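You operate a simulated robot arm through the tools that you are given. There is no shell and no other tool. Be economical: measure what you need, move in short steps, check, and stop when the job is done.

The job below is to be done with a simulated two-armed robot. You get a single attempt, and the scene is never put back.

TASK
The tyre on the rollers failed: send the rack tyre of the same grade down the yellow lane.
Fine: red lever back to stop, then the failed tyre waits at the lane's top, label side out; yellow rack bar down again. Where these are worked on the way, their far stop is far enough and under half their travel is too little: yellow rack bar.

Only the result counts: the job must be done as asked and must still hold three seconds after the hand-in. Knocking over, shifting, dropping, spilling or breaking anything else fails it.

THE ROBOT
Two 7-joint arms with two-finger parallel grippers on one trunk, on a base that drives. Base frame: it is fixed to the floor where the robot stands at the start and does not move with it; the origin is under the middle of the robot, x ahead of it, y to its left, z up. Units: mm, rad, N and s.
The left shoulder is at the start at [21, 174, 1562], the right one opposite. With the tool pointing down near the work surface each hand reaches from about 100 to 340 mm from the robot's upright axis, wherever it stands, measured 20 degrees to its own side. Places, roughly: red stop lever [300, -2100, 700]; top of the yellow lane [400, -2000, 700]; yellow lane [400, -2200, 400]; yellow rack bar [400, 100, 1100]. Payload 3.6 kg a hand.
The TCP of each hand is the grasp point between the finger pads, 30 mm short of the fingertips. In the tool frame z runs along the fingers and y along their closing line. Largest opening 110 mm; finger width 20, thickness 10; the body of the gripper, 48 by 112 mm, starts 55 mm behind the TCP.
Orientation is that of the tool frame in the base frame, as a unit quaternion [w, x, y, z]. With the fingers straight down and closing along the base's y, the tool's x points along the base's -x, its y along +y and its z along -z.

THE INTERFACE
- The arms move only by the tool step_arm. It takes "left_series", "right_series" or both (then of equal length, played together; a hand with none holds still); each is a list of rows, each an object (a shift or turn left out is 0, a gripper value left out holds the last) with "translation": the shift along the tool's x, y, z in mm, a list of three; "delta_rot": the turn, a rotation vector about the tool's x, y, z in rad, a list of three. In form: [{"translation": [dx, dy, dz], "delta_rot": [ax, ay, az]}, ...]. A call has 1 to 20 rows; each row is the pose to reach, as a shift and turn from the pose commanded when the call began, along the tool's axes at that moment. "left_jaw" and "right_jaw" are, for a hand that has rows, the closure in counts, from 0 (fully open) to 255 (shut), set as the call begins (left out, the last holds). Each row takes 0.2 s and may step no farther than 50 mm and 0.15 rad from the row before; otherwise, or with a gripper value out of range, the whole call is refused. A pose out of reach is approached as far as the arm can. The call stops where the force on the tool passes 90 N (or 10 N more than at its start, if that is more) or the arm is blocked; 0.2 s more then pass. The fingers move at their own pace (about 153 mm/s each) and stop on an object; they squeeze with about 31 N. The grip force told is the motor's: it shows also when the fingers shut on nothing. Time passes only in rows, and 0.2 s behind the last, so rows that repeat a pose let the fingers close. The reply holds the time, the measured pose of the TCP, the force on the tool along the base axes, the opening and the grip force, in the units named above and with some noise, with the torque about the TCP (base axes, N m) and any sound that the robot's microphone picked up.
- Cameras (640 x 400 px; columns grow to the right, rows downward): "scene" is now at [93.2, 1.6, 1721.7]; the picture's right is [-0.01, -1.00, 0.00], its down [-0.70, 0.01, -0.71] and it looks along [0.71, -0.01, -0.70] (base axes); focal length 263 px, centre (320, 200). "left" rides on the left gripper at [73, -17, -103] in its tool frame; the picture's right is [0.23, 0.97, 0.00], its down [-0.76, 0.18, -0.62] and it looks along [-0.61, 0.14, 0.78] (tool axes); focal length 222 px, centre (320, 200). "right" rides on the right gripper at [72, 17, -103] in its tool frame; the picture's right is [-0.23, 0.97, 0.00], its down [-0.76, -0.18, -0.62] and it looks along [-0.61, -0.14, 0.78] (tool axes); focal length 222 px, centre (320, 200).
- snapshot(camera): a new picture of that camera. The clock stands still meanwhile.
- slide_trunk(by): slides the trunk up (or, below 0, down) by that many mm; the arms and the scene camera ride with it, the base frame stays. It gives what a move gives, with no picture.
- base_move(legs): drives the robot by 1 to 6 legs, each [ahead, left, turn to the left] in mm, mm and rad, along the robot's own axes; the way and the turn of a leg run together, so that a leg with both is an arc; at most 1500 mm and 3.142 rad a leg. The arms and the cameras ride along, it lands a little off, and it stops where it bumps. It gives what a move gives.
- turn_head(pan, tilt): turns the head with the scene camera to pan (to the left, within 1.501 rad either way) and tilt (down, from -0.506 to 1.204), counted from straight ahead of the robot. It gives what a move gives.
- locate(camera, pixels): there is no depth. For up to 12 entries [column, row, z] of the newest picture of that camera ("zoom" is the newest enlarged one), the place [x, y] in the base frame at which the ray of that pixel passes the height z, good to about 2 mm. The clock stands still meanwhile.
- zoom(camera, box): a new picture of the part [left, top, right, bottom] of that camera's present view, enlarged. The clock stands still meanwhile.
- sign_off(): hands the job in; it is judged then, once.

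Keep the steps short. Do not move on a guess: measure, check each grasp and each placing, and mend mistakes. In all there are 80 turns and 62 pictures (those below and enlarged ones count). Leave the grippers open and the arms clear of the work at the hand-in unless told otherwise, and finish with a single line.

The tools are called after "Call:" as name(argument=value, ...) on one line, values as JSON. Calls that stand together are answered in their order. step_arm: Moves the arms, as the interface text tells. Its arguments: {"type":"object","properties":{"left_series":{"type":"array","items":{"type":"object","properties":{"translation":{"type":"array","items":{"type":"number"}},"delta_rot":{"type":"array","items":{"type":"number"}}}}},"left_jaw":{"type":"number"},"right_series":{"type":"array","items":{"type":"object","properties":{"translation":{"type":"array","items":{"type":"number"}},"delta_rot":{"type":"array","items":{"type":"number"}}}}},"right_jaw":{"type":"number"}},"required":[]} The other tools are called the same way: slide_trunk (by) slides the trunk up or down; base_move (legs) drives the base; turn_head (pan, tilt) turns the head that bears the scene camera; snapshot (camera) takes a picture; locate (camera, pixels) gives the place at which the rays of pixels pass given heights; zoom (camera, box) takes an enlarged picture of a part of a camera's view; sign_off () hands the job in.

At the start:

```text
t: 0.0
left_tool_pos: [258.7, 123.9, 1530.5]
left_tool_rot: [-0.001, -0.001, 1.0, -0.001]
left_contact_force: [0.5, -0.2, -0.3]
left_ft_torque: [0.02, 0.01, -0.01]
left_opening: 110.0
left_grip_force: 0.1
right_tool_pos: [324.0, -129.1, 1499.1]
right_tool_rot: [-0.001, 0.0, 1.0, 0.001]
right_contact_force: [-0.3, 1.3, 1.0]
right_ft_torque: [0.01, 0.01, 0.01]
right_opening: 110.0
right_grip_force: 0.0
trunk travel left (down, up): [-675.0, 88.0]
robot x, y, heading: [0.2, 1.4, 0.001]
head pan, tilt: [-0.007, 0.777]
```

scene: 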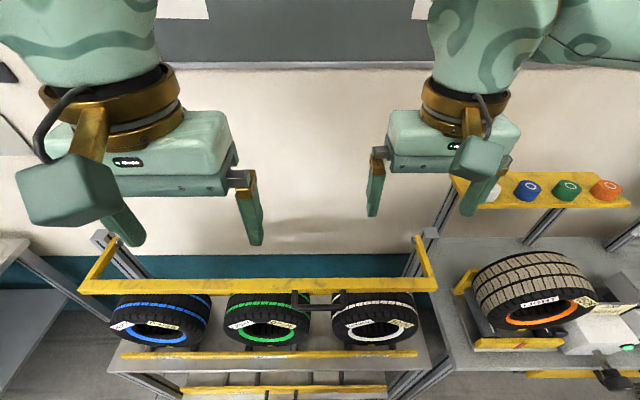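
right: 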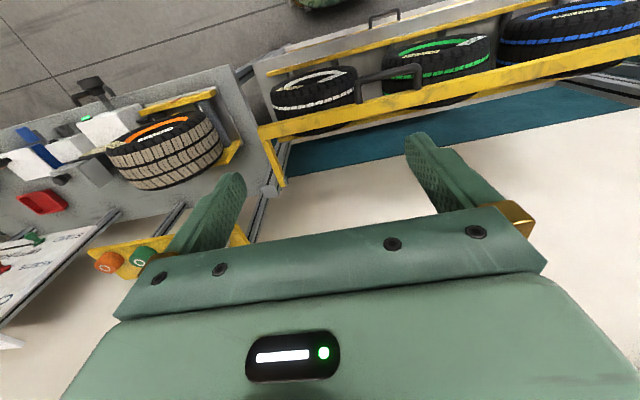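
left: 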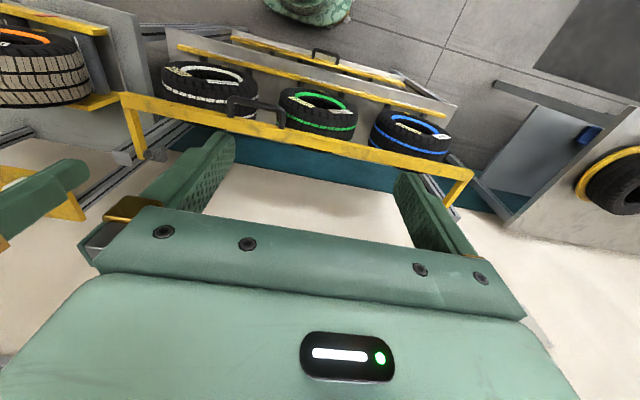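

The view shows a rack with blue, green and white tyres, and an orange-ringed tyre on rollers to the right. I'll zoom in on the roller tyre and the rack tyres to read the labels.

Call:
zoom(camera="scene", box=[440, 230, 640, 400])

Call:
zoom(camera="scene", box=[80, 230, 440, 400])

```text
2.35 times, centred on (540, 315) of scene
```

zoom: 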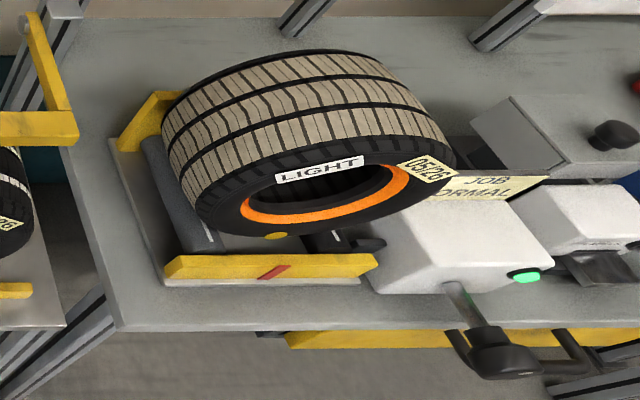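

```text
1.78 times, centred on (260, 315) of scene
```

zoom: 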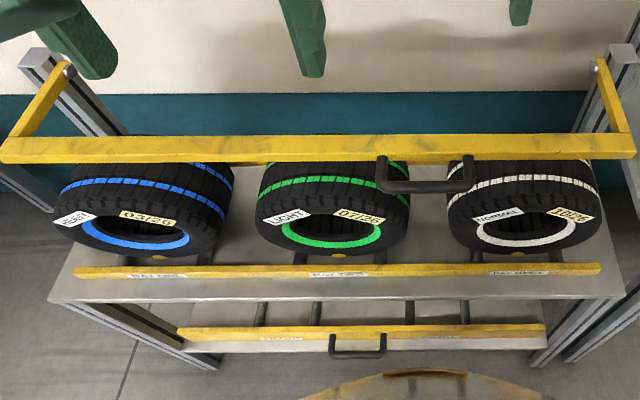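

The roller tyre reads LIGHT (orange ring), and a card nearby says "JOB NORMAL". The rack has HEAVY blue, LIGHT green and NORMAL white. I'll look right and left for signs and the lane.

Call:
turn_head(pan=-0.9, tilt=0.55)

Call:
snapshot(camera="scene")

Call:
turn_head(pan=0.9, tilt=0.5)

Call:
snapshot(camera="scene")

Call:
turn_head(pan=0, tilt=0.2)

Call:
snapshot(camera="scene")

```text
t: 1.2
left_tool_pos: [257.7, 123.3, 1530.4]
left_tool_rot: [-0.001, -0.001, 1.0, -0.002]
left_contact_force: [0.8, -0.1, 0.3]
left_ft_torque: [0.01, 0.03, -0.01]
left_opening: 110.2
left_grip_force: 0.0
right_tool_pos: [323.1, -128.6, 1498.0]
right_tool_rot: [0.0, 0.0, 1.0, 0.0]
right_contact_force: [0.6, 0.5, -0.4]
right_ft_torque: [-0.03, 0.02, 0.03]
right_opening: 110.2
right_grip_force: 0.0
trunk travel left (down, up): [-675.0, 88.0]
robot x, y, heading: [0.0, -0.0, -0.005]
head pan, tilt: [-0.901, 0.55]
```

```text
56 pictures are left
```

scene: 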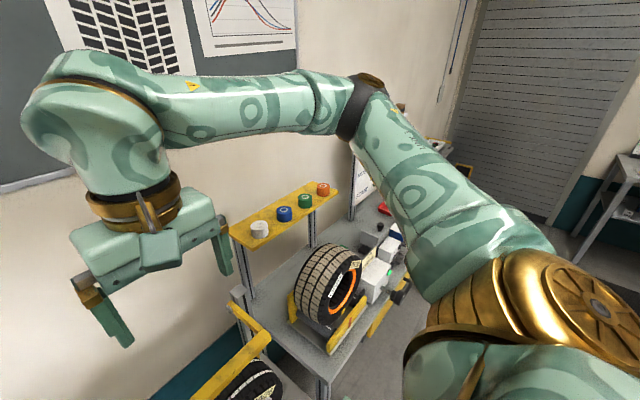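

```text
t: 3.0
left_tool_pos: [257.8, 123.8, 1530.9]
left_tool_rot: [-0.001, -0.002, 1.0, 0.0]
left_contact_force: [-0.5, -0.2, -0.5]
left_ft_torque: [0.03, 0.0, -0.02]
left_opening: 109.9
left_grip_force: 0.1
right_tool_pos: [323.1, -130.0, 1498.1]
right_tool_rot: [-0.001, 0.001, 1.0, 0.0]
right_contact_force: [-0.1, 0.3, 0.1]
right_ft_torque: [-0.03, 0.04, 0.0]
right_opening: 109.8
right_grip_force: 0.0
trunk travel left (down, up): [-675.0, 88.0]
robot x, y, heading: [0.8, 3.1, 0.003]
head pan, tilt: [0.901, 0.499]
```

```text
55 pictures are left
```

scene: 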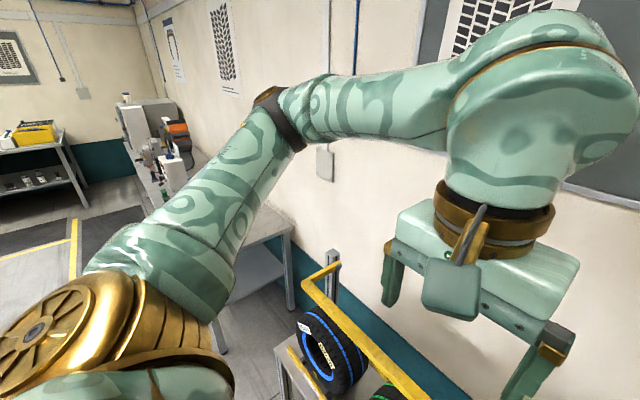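

```text
t: 4.2
left_tool_pos: [257.9, 123.0, 1530.7]
left_tool_rot: [-0.002, -0.001, 1.0, -0.001]
left_contact_force: [0.8, 0.3, -0.2]
left_ft_torque: [-0.02, 0.0, 0.02]
left_opening: 109.8
left_grip_force: 0.1
right_tool_pos: [322.5, -129.3, 1498.2]
right_tool_rot: [0.0, 0.0, 1.0, -0.001]
right_contact_force: [-0.2, 0.3, -1.7]
right_ft_torque: [-0.02, 0.01, 0.0]
right_opening: 109.9
right_grip_force: 0.0
trunk travel left (down, up): [-675.0, 88.0]
robot x, y, heading: [0.2, -1.4, -0.001]
head pan, tilt: [0.0, 0.201]
```

```text
54 pictures are left
```

scene: 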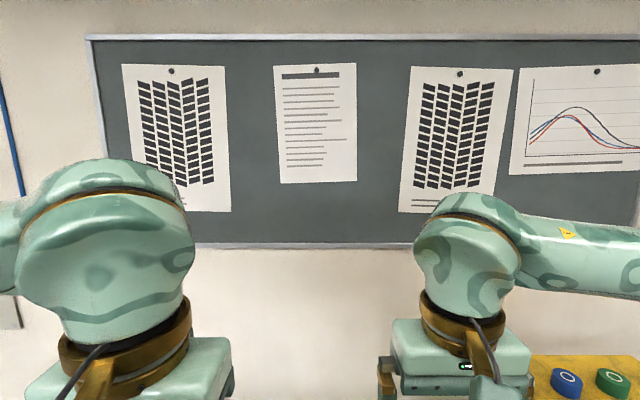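

No grade chart on the wall, so grade is the label word: LIGHT → green tyre. Next I back off a little and drive right to view the bench and lane.

Call:
base_move(legs=[[-250, 0, 0], [0, -1000, 0]])

Call:
turn_head(pan=0, tilt=0.75)

Call:
snapshot(camera="scene")

Call:
base_move(legs=[[0, -1000, 0]])

Call:
snapshot(camera="scene")

```text
t: 10.8
left_tool_pos: [4.8, -861.5, 1529.6]
left_tool_rot: [-0.001, -0.002, 1.0, -0.001]
left_contact_force: [-0.9, 0.1, 0.4]
left_ft_torque: [0.03, 0.02, 0.01]
left_opening: 109.9
left_grip_force: 0.0
right_tool_pos: [71.3, -1115.7, 1498.0]
right_tool_rot: [0.0, -0.001, 1.0, 0.0]
right_contact_force: [0.1, 0.0, -0.1]
right_ft_torque: [-0.02, 0.01, 0.05]
right_opening: 110.1
right_grip_force: 0.0
trunk travel left (down, up): [-675.0, 88.0]
robot x, y, heading: [-250.4, -987.3, -0.002]
head pan, tilt: [0.0, 0.201]
```

```text
t: 11.7
left_tool_pos: [4.5, -864.3, 1529.8]
left_tool_rot: [-0.001, -0.002, 1.0, -0.001]
left_contact_force: [-0.2, -0.5, 0.9]
left_ft_torque: [0.01, 0.0, 0.02]
left_opening: 110.2
left_grip_force: 0.2
right_tool_pos: [71.1, -1115.9, 1497.6]
right_tool_rot: [0.0, -0.001, 1.0, 0.0]
right_contact_force: [0.2, -0.1, -0.3]
right_ft_torque: [0.04, -0.01, 0.0]
right_opening: 110.1
right_grip_force: 0.1
trunk travel left (down, up): [-675.0, 88.0]
robot x, y, heading: [-252.7, -990.5, -0.003]
head pan, tilt: [0.0, 0.75]
```

```text
53 pictures are left
```

scene: 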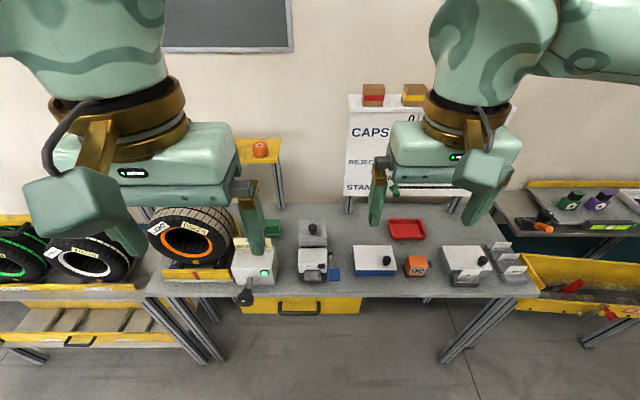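

```text
t: 16.9
left_tool_pos: [5.0, -1857.0, 1529.5]
left_tool_rot: [-0.001, -0.001, 1.0, -0.002]
left_contact_force: [-0.7, 0.0, -0.3]
left_ft_torque: [-0.01, 0.03, -0.02]
left_opening: 109.7
left_grip_force: 0.1
right_tool_pos: [71.3, -2109.3, 1498.0]
right_tool_rot: [0.0, 0.001, 1.0, -0.001]
right_contact_force: [0.3, -0.3, -0.1]
right_ft_torque: [0.03, -0.02, 0.01]
right_opening: 110.2
right_grip_force: 0.0
trunk travel left (down, up): [-675.0, 88.0]
robot x, y, heading: [-255.7, -1980.7, -0.003]
head pan, tilt: [0.0, 0.75]
```

```text
52 pictures are left
```

scene: 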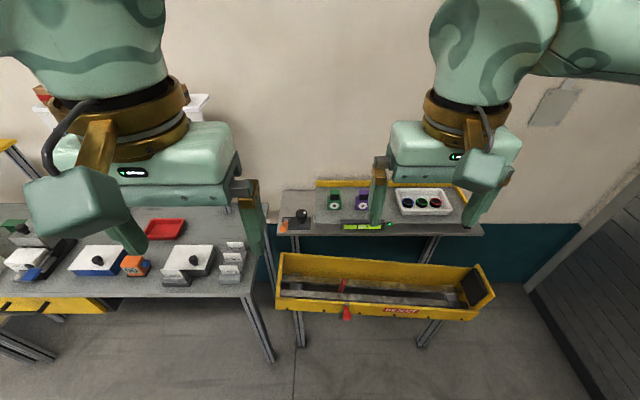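

The yellow lane runs in a trough with a red stop lever at about (345, 300). Zooming on the lane; I'll also read the bench wall sheet later.

Call:
zoom(camera="scene", box=[260, 170, 510, 330])

Call:
turn_head(pan=0.75, tilt=0.35)

Call:
snapshot(camera="scene")

Call:
snapshot(camera="right")

```text
2.50 times, centred on (385, 250) of scene
```

zoom: 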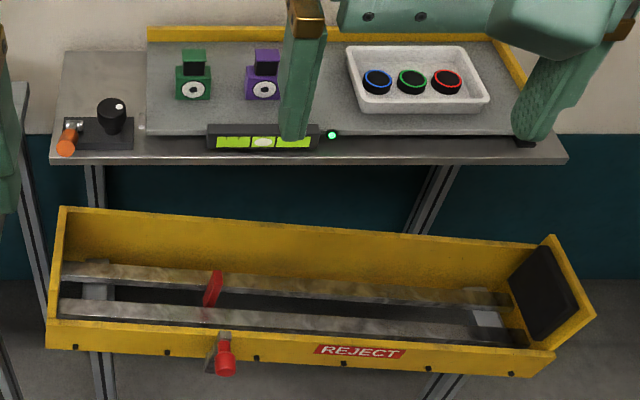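

```text
t: 18.0
left_tool_pos: [4.3, -1856.9, 1530.4]
left_tool_rot: [-0.001, -0.001, 1.0, -0.001]
left_contact_force: [-0.2, -0.7, 0.0]
left_ft_torque: [0.0, -0.01, 0.0]
left_opening: 110.0
left_grip_force: 0.2
right_tool_pos: [70.6, -2108.4, 1499.3]
right_tool_rot: [0.0, 0.001, 1.0, 0.0]
right_contact_force: [0.9, 0.2, 0.4]
right_ft_torque: [0.03, -0.01, -0.03]
right_opening: 110.0
right_grip_force: 0.1
trunk travel left (down, up): [-675.0, 88.0]
robot x, y, heading: [-252.5, -1983.2, -0.003]
head pan, tilt: [0.75, 0.351]
```

```text
50 pictures are left
```

scene: 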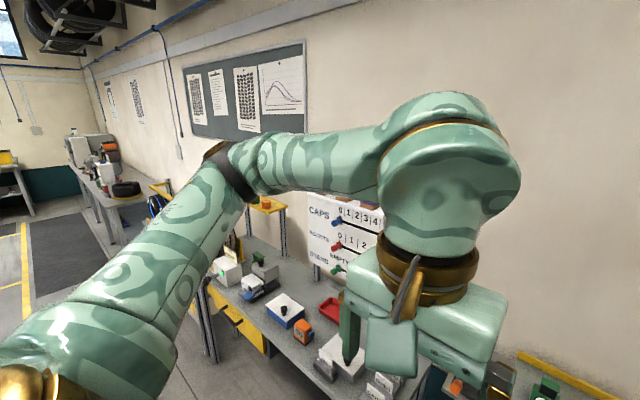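

```text
49 pictures are left
```

right: 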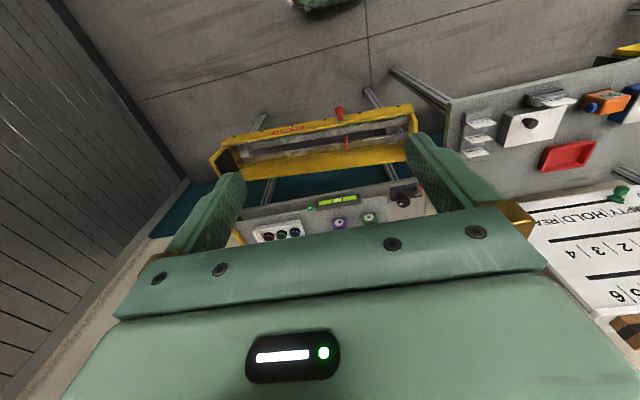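

The lane has two rails, a red blade across them and a red lever on the front. Nearer view for measuring.

Call:
turn_head(pan=0, tilt=0.8)

Call:
zoom(camera="scene", box=[256, 200, 416, 300])

Call:
locate(camera="zoom", pixels=[[100, 210, 700], [100, 330, 700], [340, 310, 700], [340, 360, 700]])

Call:
zoom(camera="scene", box=[360, 200, 520, 300])

```text
t: 19.1
left_tool_pos: [5.5, -1857.9, 1530.0]
left_tool_rot: [-0.001, -0.001, 1.0, -0.001]
left_contact_force: [-0.8, -0.3, -0.3]
left_ft_torque: [0.02, -0.02, -0.03]
left_opening: 109.6
left_grip_force: 0.1
right_tool_pos: [71.5, -2109.1, 1498.2]
right_tool_rot: [0.0, 0.0, 1.0, 0.0]
right_contact_force: [-0.4, 0.5, -0.5]
right_ft_torque: [-0.02, 0.0, 0.01]
right_opening: 110.1
right_grip_force: 0.0
trunk travel left (down, up): [-675.0, 88.0]
robot x, y, heading: [-253.4, -1975.6, -0.002]
head pan, tilt: [0.0, 0.799]
```

```text
4.00 times, centred on (336, 250) of scene
```

zoom: 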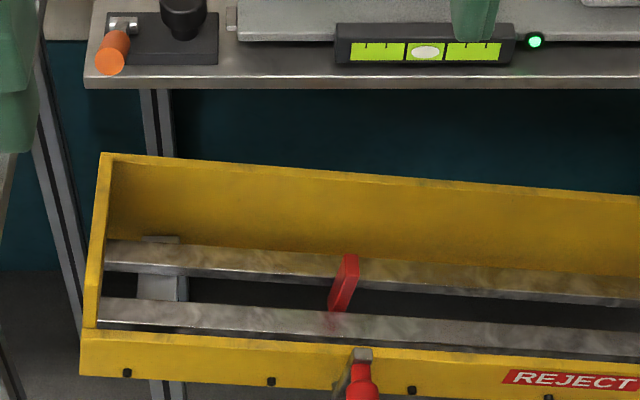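

```text
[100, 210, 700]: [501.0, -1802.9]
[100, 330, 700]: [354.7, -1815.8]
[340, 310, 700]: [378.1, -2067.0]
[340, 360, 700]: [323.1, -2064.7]
```

```text
4.00 times, centred on (440, 250) of scene
```

zoom: 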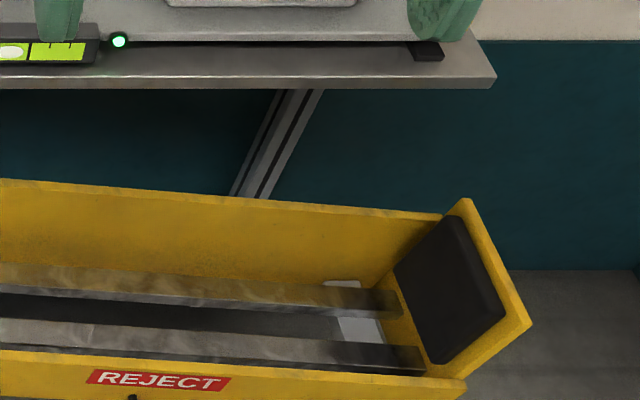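

Lane top bounded by end wall y≈-1800 and blade y≈-2065. Now drive back to the rack to measure the tyres and bar.

Call:
base_move(legs=[[0, 1250, 0], [0, 800, 0]])

Call:
snapshot(camera="scene")

Call:
snapshot(camera="left")

```text
t: 29.3
left_tool_pos: [72.7, 189.2, 1529.2]
left_tool_rot: [-0.001, 0.018, 1.0, -0.001]
left_contact_force: [0.3, -0.2, -0.4]
left_ft_torque: [-0.01, 0.01, 0.0]
left_opening: 109.9
left_grip_force: 0.0
right_tool_pos: [130.2, -66.7, 1497.6]
right_tool_rot: [0.0, 0.019, 1.0, 0.0]
right_contact_force: [0.2, -0.3, 0.3]
right_ft_torque: [0.02, 0.03, -0.02]
right_opening: 110.2
right_grip_force: 0.1
trunk travel left (down, up): [-675.0, 88.0]
robot x, y, heading: [-185.9, 74.1, -0.04]
head pan, tilt: [0.0, 0.799]
```

```text
46 pictures are left
```

scene: 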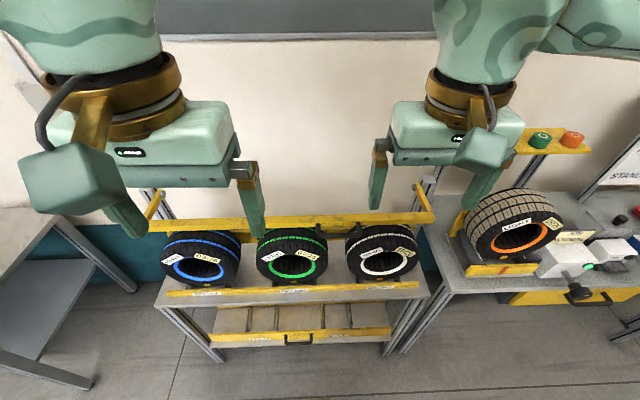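

```text
45 pictures are left
```

left: 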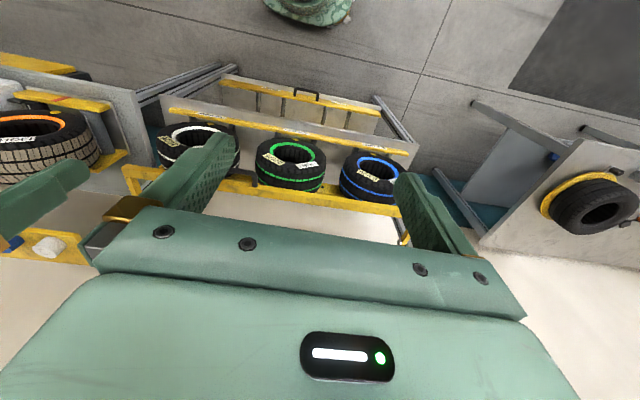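

Zooming on the rack for measurement.

Call:
zoom(camera="scene", box=[140, 180, 460, 380])

Call:
locate(camera="zoom", pixels=[[305, 168, 800], [305, 168, 900], [305, 168, 1000], [305, 100, 1000], [305, 215, 800], [385, 96, 1100], [385, 96, 1000], [155, 248, 700], [155, 248, 800]])

```text
2.00 times, centred on (300, 280) of scene
```

zoom: 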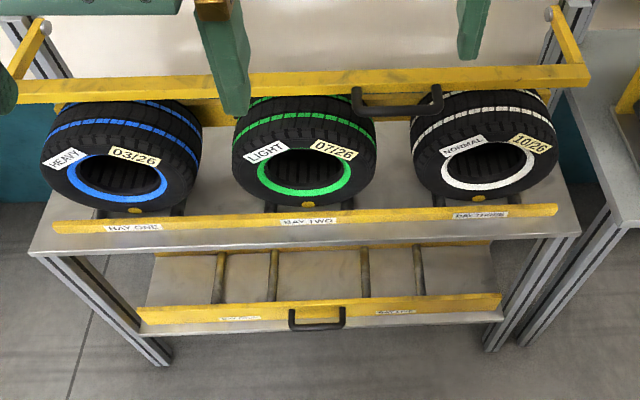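

```text
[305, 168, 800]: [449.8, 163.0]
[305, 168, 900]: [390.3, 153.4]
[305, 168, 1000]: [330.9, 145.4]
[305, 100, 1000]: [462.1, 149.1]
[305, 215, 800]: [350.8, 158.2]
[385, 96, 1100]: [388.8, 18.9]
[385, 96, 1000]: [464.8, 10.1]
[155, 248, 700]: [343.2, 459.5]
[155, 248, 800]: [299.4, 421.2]
```

I'll lower the trunk 350 mm to get a second, flatter view for triangulating (hands are still ~200 mm short of the rack).

Call:
slide_trunk(by=-350)

Call:
turn_head(pan=0.04, tilt=0.65)

Call:
snapshot(camera="scene")

```text
t: 32.7
left_tool_pos: [72.3, 190.6, 1181.1]
left_tool_rot: [-0.001, 0.018, 1.0, -0.001]
left_contact_force: [-1.1, -0.2, 0.1]
left_ft_torque: [-0.02, 0.0, 0.02]
left_opening: 109.9
left_grip_force: 0.0
right_tool_pos: [129.3, -63.5, 1149.4]
right_tool_rot: [0.0, 0.02, 1.0, 0.0]
right_contact_force: [-0.1, 0.3, -0.2]
right_ft_torque: [-0.04, 0.0, 0.0]
right_opening: 110.0
right_grip_force: 0.1
trunk travel left (down, up): [-325.0, 438.0]
robot x, y, heading: [-183.1, 78.1, -0.042]
head pan, tilt: [0.0, 0.799]
```

```text
t: 33.4
left_tool_pos: [73.0, 189.3, 1179.5]
left_tool_rot: [-0.001, 0.018, 1.0, -0.001]
left_contact_force: [0.9, -0.5, 0.5]
left_ft_torque: [0.0, -0.01, -0.03]
left_opening: 110.0
left_grip_force: 0.0
right_tool_pos: [129.4, -64.8, 1148.8]
right_tool_rot: [0.0, 0.02, 1.0, 0.0]
right_contact_force: [-1.3, 0.7, -0.3]
right_ft_torque: [-0.02, 0.02, 0.02]
right_opening: 110.0
right_grip_force: 0.1
trunk travel left (down, up): [-325.0, 438.0]
robot x, y, heading: [-187.7, 77.6, -0.041]
head pan, tilt: [0.04, 0.649]
```

```text
43 pictures are left
```

scene: 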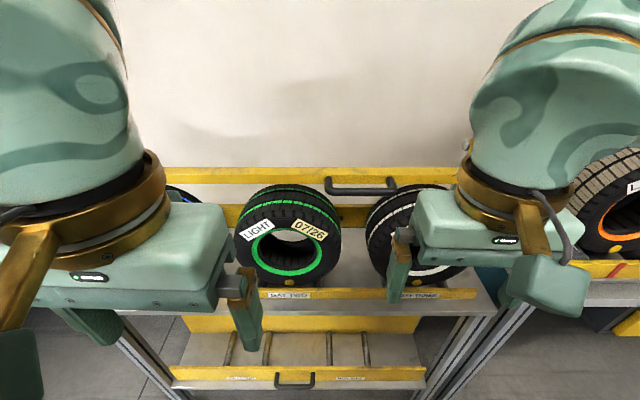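

Good flat view. Getting rays for handle, tyre top/bottom/sides and lip from this picture.

Call:
locate(camera="scene", pixels=[[362, 191, 1100], [362, 191, 1150], [288, 284, 800], [288, 284, 900], [289, 299, 800], [289, 299, 900], [290, 186, 1000], [290, 200, 1000], [241, 237, 900], [341, 237, 900], [288, 182, 1100], [288, 169, 1100]])

Call:
zoom(camera="scene", box=[210, 150, 450, 310])

```text
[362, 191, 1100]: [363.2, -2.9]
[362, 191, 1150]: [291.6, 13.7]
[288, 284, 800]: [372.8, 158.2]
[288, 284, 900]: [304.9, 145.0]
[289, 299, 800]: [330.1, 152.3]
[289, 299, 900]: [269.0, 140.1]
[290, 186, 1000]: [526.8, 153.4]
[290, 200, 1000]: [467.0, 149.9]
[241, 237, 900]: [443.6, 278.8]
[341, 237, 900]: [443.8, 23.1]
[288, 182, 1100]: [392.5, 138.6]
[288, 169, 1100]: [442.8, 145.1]
```

```text
2.50 times, centred on (330, 230) of scene
```

zoom: 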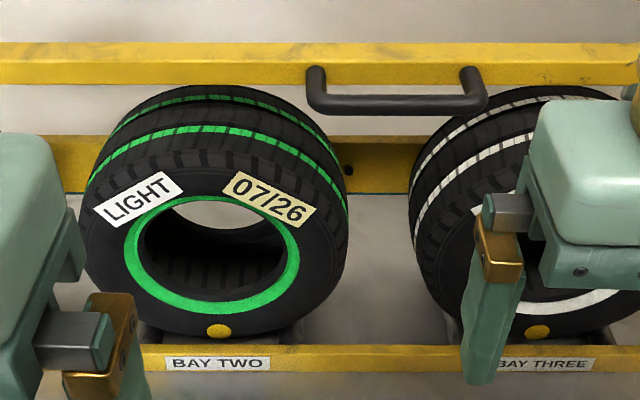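

Ray noise is high over short z-spans; re-query with wide spans.

Call:
snapshot(camera="scene")

Call:
locate(camera="scene", pixels=[[362, 191, 1300], [362, 191, 600], [288, 284, 1300], [288, 284, 500], [289, 292, 500], [288, 182, 600], [290, 186, 600], [241, 237, 500], [341, 237, 500], [241, 237, 1300], [341, 237, 1300], [320, 200, 300]])

```text
41 pictures are left
```

scene: 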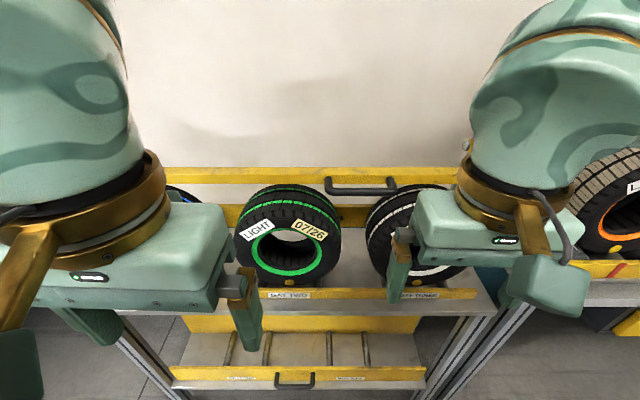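

```text
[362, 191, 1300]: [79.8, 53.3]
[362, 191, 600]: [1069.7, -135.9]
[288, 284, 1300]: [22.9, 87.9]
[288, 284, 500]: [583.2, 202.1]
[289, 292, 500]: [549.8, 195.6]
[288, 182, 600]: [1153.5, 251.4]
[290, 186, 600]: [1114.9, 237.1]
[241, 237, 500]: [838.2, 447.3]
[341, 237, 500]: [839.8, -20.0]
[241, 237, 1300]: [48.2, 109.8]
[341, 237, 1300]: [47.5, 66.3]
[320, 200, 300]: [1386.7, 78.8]
```

Triangulated: handle ≈(382,-5,1086), bar underside z≈1088 at x≈411, bar pivot ≈(603,·,1078); green tyre centre y≈143, Ø≈228, front face x≈355. Next: right hand, fingers closed, turn to point forward in front of and just below the handle.

Call:
step_arm(right_series=[{"translation": [-15, 5, 8], "delta_rot": [0, -0.143, 0]}, {"translation": [-30, 10, 16], "delta_rot": [0, -0.286, 0]}, {"translation": [-45, 15, 24], "delta_rot": [0, -0.428, 0]}, {"translation": [-60, 20, 32], "delta_rot": [0, -0.571, 0]}, {"translation": [-75, 25, 40], "delta_rot": [0, -0.714, 0]}, {"translation": [-90, 30, 48], "delta_rot": [0, -0.857, 0]}, {"translation": [-105, 35, 56], "delta_rot": [0, -1.0, 0]}, {"translation": [-120, 40, 64], "delta_rot": [0, -1.142, 0]}, {"translation": [-135, 45, 72], "delta_rot": [0, -1.285, 0]}, {"translation": [-150, 50, 80], "delta_rot": [0, -1.428, 0]}, {"translation": [-170, 60, 89], "delta_rot": [0, -1.571, 0]}, {"translation": [-170, 60, 89], "delta_rot": [0, -1.571, 0]}], right_jaw=255)

Call:
snapshot(camera="scene")

```text
t: 36.0
left_tool_pos: [73.8, 189.4, 1180.0]
left_tool_rot: [-0.001, 0.018, 1.0, -0.001]
left_contact_force: [0.8, -0.3, 0.1]
left_ft_torque: [-0.03, 0.02, -0.02]
left_opening: 109.9
left_grip_force: 0.0
right_tool_pos: [316.0, 20.9, 1148.9]
right_tool_rot: [0.69, 0.028, 0.723, -0.027]
right_contact_force: [0.5, 0.6, -0.4]
right_ft_torque: [-0.03, 0.03, 0.02]
right_opening: 0.0
right_grip_force: 31.3
right hand out of reach, approached as far as the arm can: row 9, 10, 11, 12
trunk travel left (down, up): [-325.0, 438.0]
robot x, y, heading: [-189.2, 79.1, -0.035]
head pan, tilt: [0.04, 0.649]
```

```text
40 pictures are left
```

scene: 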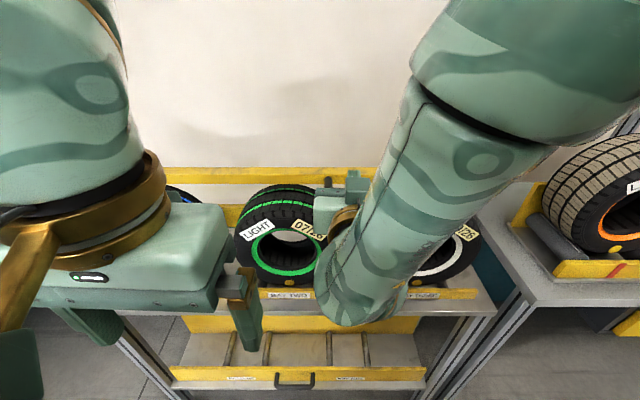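

The arm reached forward pose but stopped at z≈1149 (too high, y 21). I'll use the trunk to bring it down 95 mm, keeping 30 mm clear ahead of the handle.

Call:
slide_trunk(by=-90)

Call:
step_arm(right_series=[{"translation": [0, -15, 10]}, {"translation": [0, -27, 20]}])

Call:
snapshot(camera="scene")

```text
t: 37.3
left_tool_pos: [71.8, 190.0, 1090.6]
left_tool_rot: [0.0, 0.017, 1.0, -0.001]
left_contact_force: [0.2, -0.4, 0.4]
left_ft_torque: [-0.01, -0.01, -0.01]
left_opening: 110.1
left_grip_force: 0.1
right_tool_pos: [316.3, 18.2, 1055.6]
right_tool_rot: [0.69, 0.028, 0.723, -0.027]
right_contact_force: [0.3, -0.4, 1.2]
right_ft_torque: [-0.03, -0.02, -0.01]
right_opening: 0.0
right_grip_force: 30.9
trunk travel left (down, up): [-235.0, 528.0]
robot x, y, heading: [-186.0, 77.0, -0.04]
head pan, tilt: [0.04, 0.649]
```

```text
t: 37.9
left_tool_pos: [72.8, 189.4, 1089.8]
left_tool_rot: [-0.001, 0.018, 1.0, -0.002]
left_contact_force: [-0.4, -0.1, -0.2]
left_ft_torque: [0.01, 0.01, 0.04]
left_opening: 110.3
left_grip_force: 0.0
right_tool_pos: [328.5, 2.2, 1062.1]
right_tool_rot: [0.688, 0.029, 0.725, -0.028]
right_contact_force: [0.1, 0.1, -0.3]
right_ft_torque: [-0.01, -0.01, 0.02]
right_opening: 0.0
right_grip_force: 30.9
right hand out of reach, approached as far as the arm can: row 1, 2
trunk travel left (down, up): [-235.0, 528.0]
robot x, y, heading: [-186.5, 76.2, -0.042]
head pan, tilt: [0.04, 0.649]
```

```text
39 pictures are left
```

scene: 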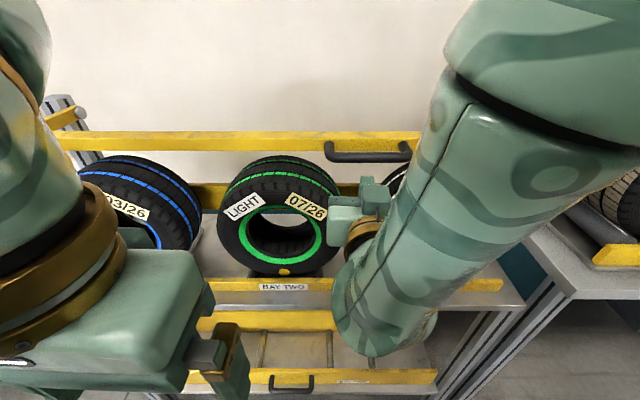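

Fingers now at (328, 2, 1062), ahead of and below the handle. I'll drive 65 mm forward so the fingers slide under the handle and bar.

Call:
base_move(legs=[[68, 0, 0]])

Call:
turn_head(pan=0.04, tilt=0.45)

Call:
snapshot(camera="scene")

```text
t: 38.9
left_tool_pos: [142.3, 188.9, 1088.8]
left_tool_rot: [-0.001, 0.017, 1.0, -0.001]
left_contact_force: [0.2, 1.3, -0.4]
left_ft_torque: [0.0, 0.02, 0.0]
left_opening: 110.0
left_grip_force: 0.0
right_tool_pos: [398.5, 1.6, 1062.3]
right_tool_rot: [0.687, 0.028, 0.726, -0.028]
right_contact_force: [-0.4, 0.3, -0.1]
right_ft_torque: [0.0, -0.03, -0.04]
right_opening: 0.0
right_grip_force: 30.2
trunk travel left (down, up): [-235.0, 528.0]
robot x, y, heading: [-118.7, 72.5, -0.035]
head pan, tilt: [0.04, 0.649]
```

```text
t: 39.6
left_tool_pos: [141.2, 187.0, 1089.7]
left_tool_rot: [0.0, 0.017, 1.0, -0.001]
left_contact_force: [0.3, 0.2, 0.0]
left_ft_torque: [-0.01, 0.03, -0.03]
left_opening: 110.0
left_grip_force: 0.0
right_tool_pos: [396.2, 0.6, 1062.6]
right_tool_rot: [0.688, 0.029, 0.724, -0.029]
right_contact_force: [-0.2, -0.1, 0.1]
right_ft_torque: [-0.01, -0.03, -0.01]
right_opening: 0.0
right_grip_force: 31.3
trunk travel left (down, up): [-235.0, 528.0]
robot x, y, heading: [-118.9, 76.1, -0.037]
head pan, tilt: [0.04, 0.45]
```

```text
38 pictures are left
```

scene: 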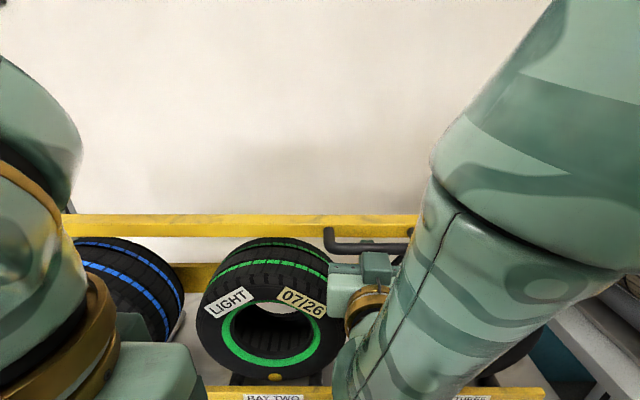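

No contact force; fingers are under the handle. Raise the trunk 70 mm and watch the force.

Call:
slide_trunk(by=70)

Call:
snapshot(camera="scene")

```text
t: 40.7
left_tool_pos: [143.3, 186.5, 1159.9]
left_tool_rot: [-0.002, 0.017, 1.0, -0.001]
left_contact_force: [1.2, -0.5, -0.7]
left_ft_torque: [-0.03, 0.01, 0.02]
left_opening: 110.2
left_grip_force: 0.0
right_tool_pos: [378.7, 2.0, 1158.2]
right_tool_rot: [0.708, 0.029, 0.705, -0.028]
right_contact_force: [1.0, 0.0, 0.3]
right_ft_torque: [0.02, -0.02, 0.0]
right_opening: 0.0
right_grip_force: 31.1
trunk travel left (down, up): [-305.0, 458.0]
robot x, y, heading: [-121.6, 74.6, -0.041]
head pan, tilt: [0.04, 0.45]
```

```text
37 pictures are left
```

scene: 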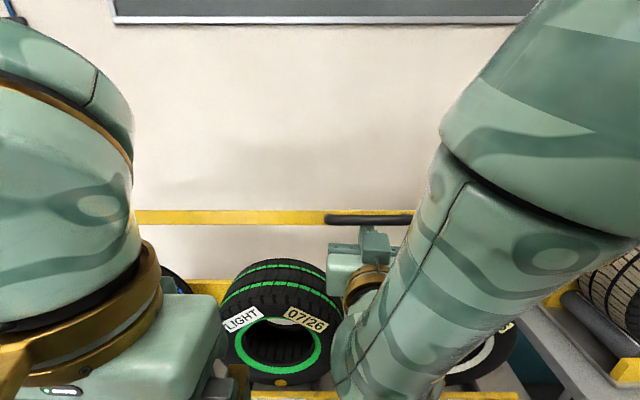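

The bar lifted with the fingers (now TCP z 1158). Continue the arc: forward 45, then up 60.

Call:
base_move(legs=[[45, 0, 0]])

Call:
slide_trunk(by=60)

Call:
snapshot(camera="scene")

```text
t: 41.6
left_tool_pos: [153.1, 186.0, 1163.6]
left_tool_rot: [0.005, 0.019, 1.0, -0.002]
left_contact_force: [0.0, -0.7, -0.3]
left_ft_torque: [0.02, -0.01, -0.01]
left_opening: 109.9
left_grip_force: 0.0
right_tool_pos: [384.1, 1.2, 1168.5]
right_tool_rot: [0.716, 0.031, 0.697, -0.025]
right_contact_force: [-68.7, -0.5, 30.3]
right_ft_torque: [0.17, -0.66, 0.34]
right_opening: 0.0
right_grip_force: 31.0
trunk travel left (down, up): [-305.0, 458.0]
robot x, y, heading: [-96.8, 74.9, -0.04]
head pan, tilt: [0.04, 0.45]
stopped in leg 1: the force on the tool passed its limit at 106 N (the readings are from after the stop); the commanded pose is now the measured one
```

```text
t: 42.6
left_tool_pos: [163.9, 186.7, 1221.4]
left_tool_rot: [0.0, 0.017, 1.0, 0.0]
left_contact_force: [-0.8, 0.3, 0.5]
left_ft_torque: [-0.05, -0.04, -0.05]
left_opening: 110.0
left_grip_force: 0.0
right_tool_pos: [387.3, 3.8, 1236.7]
right_tool_rot: [0.722, 0.034, 0.69, -0.028]
right_contact_force: [-1.5, -0.1, 0.3]
right_ft_torque: [0.0, 0.03, -0.01]
right_opening: 0.0
right_grip_force: 30.9
trunk travel left (down, up): [-365.0, 398.0]
robot x, y, heading: [-94.7, 74.7, -0.036]
head pan, tilt: [0.04, 0.45]
```

```text
36 pictures are left
```

scene: 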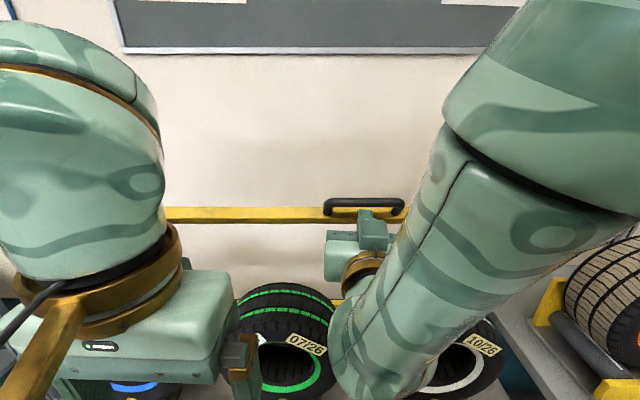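

Bar is now rotated up (handle pointing upward). Push forward a bit at this height to drive it to the far stop.

Call:
base_move(legs=[[60, 0, 0]])

Call:
snapshot(camera="scene")

```text
t: 43.5
left_tool_pos: [217.6, 185.5, 1221.8]
left_tool_rot: [0.002, 0.018, 1.0, -0.001]
left_contact_force: [0.3, -0.2, 0.2]
left_ft_torque: [-0.03, 0.01, 0.01]
left_opening: 109.9
left_grip_force: 0.1
right_tool_pos: [444.0, 1.6, 1237.6]
right_tool_rot: [0.722, 0.033, 0.69, -0.028]
right_contact_force: [-21.4, 1.3, 34.6]
right_ft_torque: [0.09, -0.89, -0.18]
right_opening: 0.3
right_grip_force: 31.2
trunk travel left (down, up): [-365.0, 398.0]
robot x, y, heading: [-38.4, 65.6, -0.034]
head pan, tilt: [0.04, 0.45]
```

```text
35 pictures are left
```

scene: 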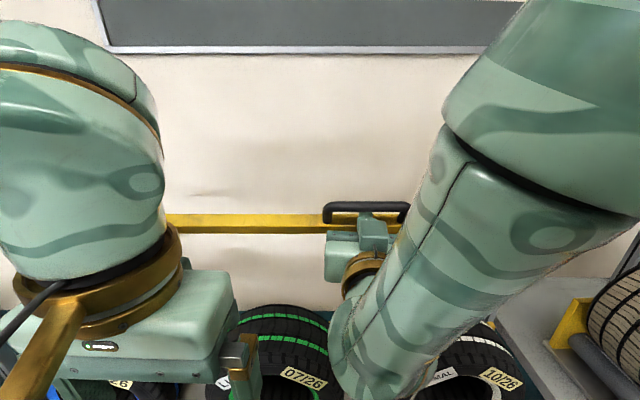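

Resistance now (−21, +35 N). Back away and check where the bar stays.

Call:
base_move(legs=[[-200, 0, 0.037]])

Call:
snapshot(camera="scene")

Call:
locate(camera="scene", pixels=[[200, 220, 1300], [200, 220, 1000], [320, 100, 1300], [320, 300, 1300], [320, 300, 800]])

```text
t: 45.1
left_tool_pos: [21.5, 196.7, 1220.8]
left_tool_rot: [-0.001, -0.002, 1.0, -0.002]
left_contact_force: [-0.3, 0.1, 1.0]
left_ft_torque: [-0.01, -0.01, -0.01]
left_opening: 110.0
left_grip_force: 0.0
right_tool_pos: [252.5, 23.3, 1236.1]
right_tool_rot: [0.72, 0.02, 0.693, -0.015]
right_contact_force: [0.4, -0.1, 1.2]
right_ft_torque: [0.01, 0.02, 0.01]
right_opening: 0.0
right_grip_force: 31.1
trunk travel left (down, up): [-365.0, 398.0]
robot x, y, heading: [-235.4, 70.6, -0.001]
head pan, tilt: [0.04, 0.45]
```

```text
34 pictures are left
```

scene: 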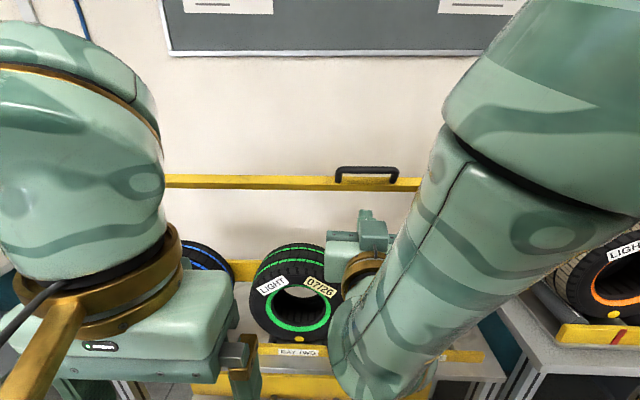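

```text
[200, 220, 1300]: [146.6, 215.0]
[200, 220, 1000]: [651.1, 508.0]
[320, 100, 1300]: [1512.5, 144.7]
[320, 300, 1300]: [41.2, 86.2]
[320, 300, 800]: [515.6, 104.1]
```

The bar stays up by itself at roughly 45° (x≈463, z≈1217). I'll verify it's at its far stop: lower 60, drive under it, and lift until resistance.

Call:
slide_trunk(by=-60)

Call:
base_move(legs=[[210, -20, 0]])

Call:
slide_trunk(by=90)

Call:
snapshot(camera="scene")

```text
t: 46.1
left_tool_pos: [21.8, 197.0, 1159.9]
left_tool_rot: [0.001, -0.002, 1.0, -0.002]
left_contact_force: [-0.5, -0.5, 0.0]
left_ft_torque: [0.0, 0.0, 0.02]
left_opening: 109.9
left_grip_force: 0.0
right_tool_pos: [254.3, 20.2, 1172.0]
right_tool_rot: [0.716, 0.027, 0.698, -0.013]
right_contact_force: [-0.5, 0.2, 0.6]
right_ft_torque: [0.03, -0.01, 0.02]
right_opening: 0.3
right_grip_force: 31.1
trunk travel left (down, up): [-305.0, 458.0]
robot x, y, heading: [-234.3, 73.3, -0.001]
head pan, tilt: [0.04, 0.45]
```

```text
t: 47.8
left_tool_pos: [235.7, 178.1, 1159.6]
left_tool_rot: [-0.002, -0.003, 1.0, -0.002]
left_contact_force: [0.0, -0.2, 0.1]
left_ft_torque: [-0.01, 0.02, 0.02]
left_opening: 109.8
left_grip_force: 0.1
right_tool_pos: [467.5, 0.3, 1171.6]
right_tool_rot: [0.715, 0.027, 0.698, -0.012]
right_contact_force: [0.3, -0.3, -0.8]
right_ft_torque: [0.0, -0.04, 0.0]
right_opening: 0.0
right_grip_force: 30.7
trunk travel left (down, up): [-305.0, 458.0]
robot x, y, heading: [-21.6, 55.1, 0.003]
head pan, tilt: [0.04, 0.45]
```

```text
t: 48.4
left_tool_pos: [241.4, 178.0, 1193.8]
left_tool_rot: [-0.002, -0.003, 1.0, -0.002]
left_contact_force: [0.6, 0.6, 0.2]
left_ft_torque: [-0.06, -0.01, -0.03]
left_opening: 110.1
left_grip_force: 0.0
right_tool_pos: [471.5, -2.4, 1191.2]
right_tool_rot: [0.698, 0.023, 0.715, -0.017]
right_contact_force: [32.1, -3.5, -55.5]
right_ft_torque: [0.07, 1.88, -0.09]
right_opening: 0.1
right_grip_force: 31.3
trunk travel left (down, up): [-339.0, 424.0]
robot x, y, heading: [-23.1, 55.1, 0.003]
head pan, tilt: [0.04, 0.45]
stopped: the force on the tool passed its limit at 98 N (the readings are from after the stop); the commanded pose is now the measured one
```

```text
33 pictures are left
```

scene: 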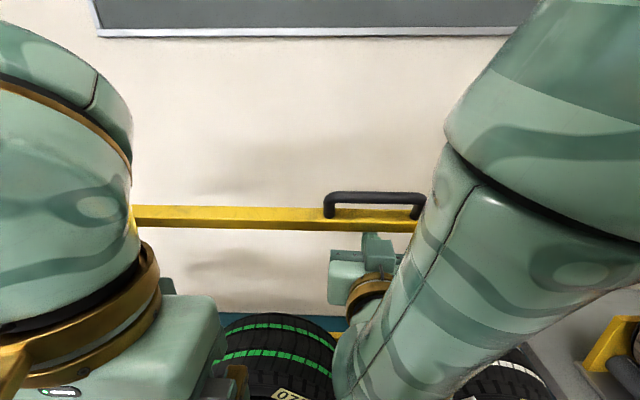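

Force built to 98 N at z 1191 — the bar is firmly at its far stop and stays there. Tyre is ~120 mm wide, too wide to straddle, so I'll grip the ring wall (one finger in the hole). Back off, lower, and roll the right hand so it closes vertically.

Call:
slide_trunk(by=-30)

Call:
base_move(legs=[[-260, 0, 0], [0, 145, 0]])

Call:
step_arm(right_series=[{"delta_rot": [0, 0, 0.143]}, {"delta_rot": [0, 0, 0.286]}, {"delta_rot": [0, 0, 0.428]}, {"delta_rot": [0, 0, 0.571]}, {"delta_rot": [0, 0, 0.714]}, {"delta_rot": [0, 0, 0.857]}, {"delta_rot": [0, 0, 1.0]}, {"delta_rot": [0, 0, 1.142]}, {"delta_rot": [0, 0, 1.285]}, {"delta_rot": [0, 0, 1.428]}, {"delta_rot": [0, 0, 1.571]}, {"delta_rot": [0, 0, 1.571]}], right_jaw=0)

Call:
snapshot(camera="right")

```text
t: 49.2
left_tool_pos: [232.3, 178.6, 1166.2]
left_tool_rot: [0.001, -0.003, 1.0, -0.001]
left_contact_force: [0.0, 0.3, -0.4]
left_ft_torque: [0.01, 0.02, 0.01]
left_opening: 110.0
left_grip_force: 0.1
right_tool_pos: [462.4, -1.6, 1168.8]
right_tool_rot: [0.707, 0.028, 0.706, -0.014]
right_contact_force: [-1.2, 0.1, -0.6]
right_ft_torque: [0.01, 0.0, -0.02]
right_opening: 0.0
right_grip_force: 30.6
trunk travel left (down, up): [-309.0, 454.0]
robot x, y, heading: [-23.1, 56.5, 0.002]
head pan, tilt: [0.04, 0.45]
```

```text
t: 52.0
left_tool_pos: [-35.2, 323.4, 1165.2]
left_tool_rot: [0.0, -0.002, 1.0, -0.001]
left_contact_force: [0.4, 0.4, 0.5]
left_ft_torque: [-0.05, 0.0, -0.02]
left_opening: 109.9
left_grip_force: 0.1
right_tool_pos: [197.2, 145.4, 1169.2]
right_tool_rot: [0.706, 0.026, 0.707, -0.014]
right_contact_force: [0.8, -0.4, 0.8]
right_ft_torque: [0.01, 0.0, -0.01]
right_opening: 0.1
right_grip_force: 31.3
trunk travel left (down, up): [-309.0, 454.0]
robot x, y, heading: [-291.2, 195.6, 0.002]
head pan, tilt: [0.04, 0.45]
```

```text
t: 54.6
left_tool_pos: [-34.0, 322.0, 1165.0]
left_tool_rot: [0.001, -0.003, 1.0, -0.001]
left_contact_force: [1.1, 0.1, 0.3]
left_ft_torque: [-0.01, 0.0, 0.01]
left_opening: 110.0
left_grip_force: 0.1
right_tool_pos: [197.9, 142.8, 1168.9]
right_tool_rot: [0.509, 0.519, 0.481, 0.49]
right_contact_force: [-0.3, 0.4, 0.1]
right_ft_torque: [-0.01, 0.0, -0.01]
right_opening: 110.0
right_grip_force: 0.2
trunk travel left (down, up): [-309.0, 454.0]
robot x, y, heading: [-287.3, 198.7, -0.002]
head pan, tilt: [0.04, 0.45]
```

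```text
32 pictures are left
```

right: 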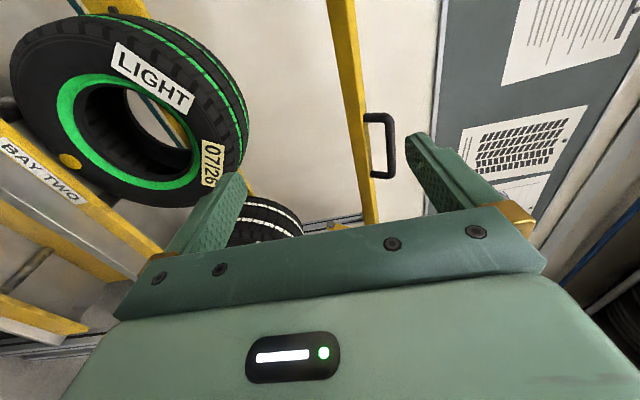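

Roll worked (tool y up). Get the hole centre from this view: ring centre ≈(130,137), plus top tread edge.

Call:
locate(camera="right", pixels=[[130, 137, 900], [130, 137, 950], [69, 161, 800], [69, 161, 850], [192, 110, 1000], [192, 110, 950], [238, 165, 1000], [238, 165, 1050]])

Call:
zoom(camera="right", box=[0, 0, 260, 220])

```text
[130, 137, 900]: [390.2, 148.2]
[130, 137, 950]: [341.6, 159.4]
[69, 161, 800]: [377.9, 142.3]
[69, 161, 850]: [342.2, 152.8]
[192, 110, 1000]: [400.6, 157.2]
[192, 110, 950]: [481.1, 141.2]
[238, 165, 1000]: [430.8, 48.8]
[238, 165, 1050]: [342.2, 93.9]
```

```text
1.82 times, centred on (130, 110) of right
```

zoom: 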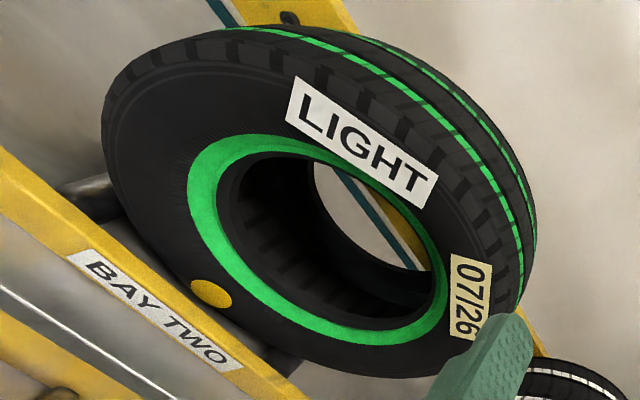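

Tyre centre ≈ y 149, z 932; wall mid at top z ≈1018. Straighten yaw, lower trunk 150, drive nearer to pre-grasp.

Call:
step_arm(right_series=[{"translation": [6, 0, 0], "delta_rot": [0, 0.057, 0]}, {"translation": [6, 0, 0], "delta_rot": [0, 0.057, 0]}])

Call:
slide_trunk(by=-150)

Call:
base_move(legs=[[105, 0, 0]])

Call:
snapshot(camera="right")

Call:
snapshot(camera="scene")

```text
t: 55.2
left_tool_pos: [-32.8, 321.7, 1164.1]
left_tool_rot: [0.001, -0.003, 1.0, -0.001]
left_contact_force: [0.0, -0.1, -0.2]
left_ft_torque: [0.01, 0.01, 0.05]
left_opening: 110.1
left_grip_force: 0.1
right_tool_pos: [199.4, 147.4, 1168.7]
right_tool_rot: [0.492, 0.514, 0.493, 0.501]
right_contact_force: [-0.4, -0.2, 0.4]
right_ft_torque: [-0.01, 0.01, 0.0]
right_opening: 109.8
right_grip_force: 0.1
trunk travel left (down, up): [-309.0, 454.0]
robot x, y, heading: [-289.2, 203.3, 0.001]
head pan, tilt: [0.04, 0.45]
```

```text
t: 57.0
left_tool_pos: [-31.2, 322.8, 1013.0]
left_tool_rot: [-0.004, -0.003, 1.0, -0.001]
left_contact_force: [-0.5, 0.8, -0.8]
left_ft_torque: [-0.02, 0.01, 0.01]
left_opening: 110.0
left_grip_force: 0.0
right_tool_pos: [225.6, 149.1, 979.9]
right_tool_rot: [0.47, 0.533, 0.515, 0.48]
right_contact_force: [0.4, -0.4, -0.3]
right_ft_torque: [0.05, 0.03, -0.03]
right_opening: 109.7
right_grip_force: 0.1
trunk travel left (down, up): [-159.0, 604.0]
robot x, y, heading: [-287.6, 199.7, 0.003]
head pan, tilt: [0.04, 0.45]
```

```text
t: 58.2
left_tool_pos: [76.7, 322.2, 1014.9]
left_tool_rot: [-0.005, -0.002, 1.0, -0.001]
left_contact_force: [0.0, 0.2, 0.6]
left_ft_torque: [0.01, 0.03, -0.03]
left_opening: 110.1
left_grip_force: 0.0
right_tool_pos: [332.1, 148.9, 980.3]
right_tool_rot: [0.47, 0.533, 0.515, 0.479]
right_contact_force: [-3.6, 0.8, 2.5]
right_ft_torque: [0.03, -0.23, 0.0]
right_opening: 110.1
right_grip_force: 0.0
trunk travel left (down, up): [-159.0, 604.0]
robot x, y, heading: [-183.9, 197.7, -0.002]
head pan, tilt: [0.04, 0.45]
```

```text
30 pictures are left
```

right: 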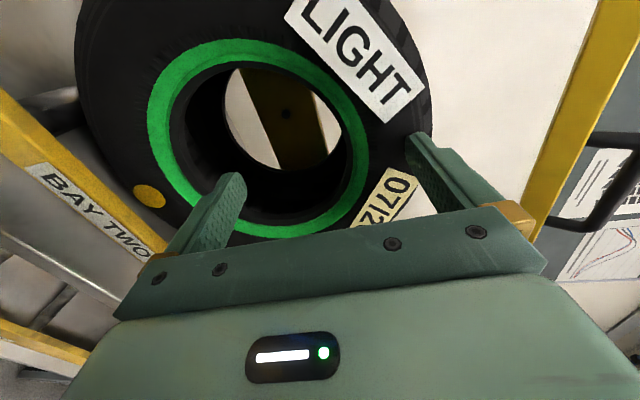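

```text
29 pictures are left
```

scene: 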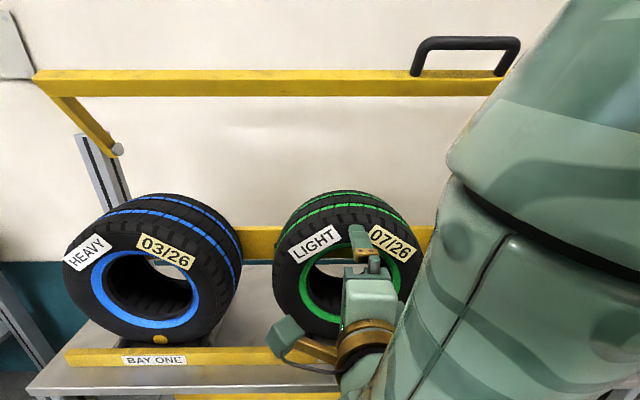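

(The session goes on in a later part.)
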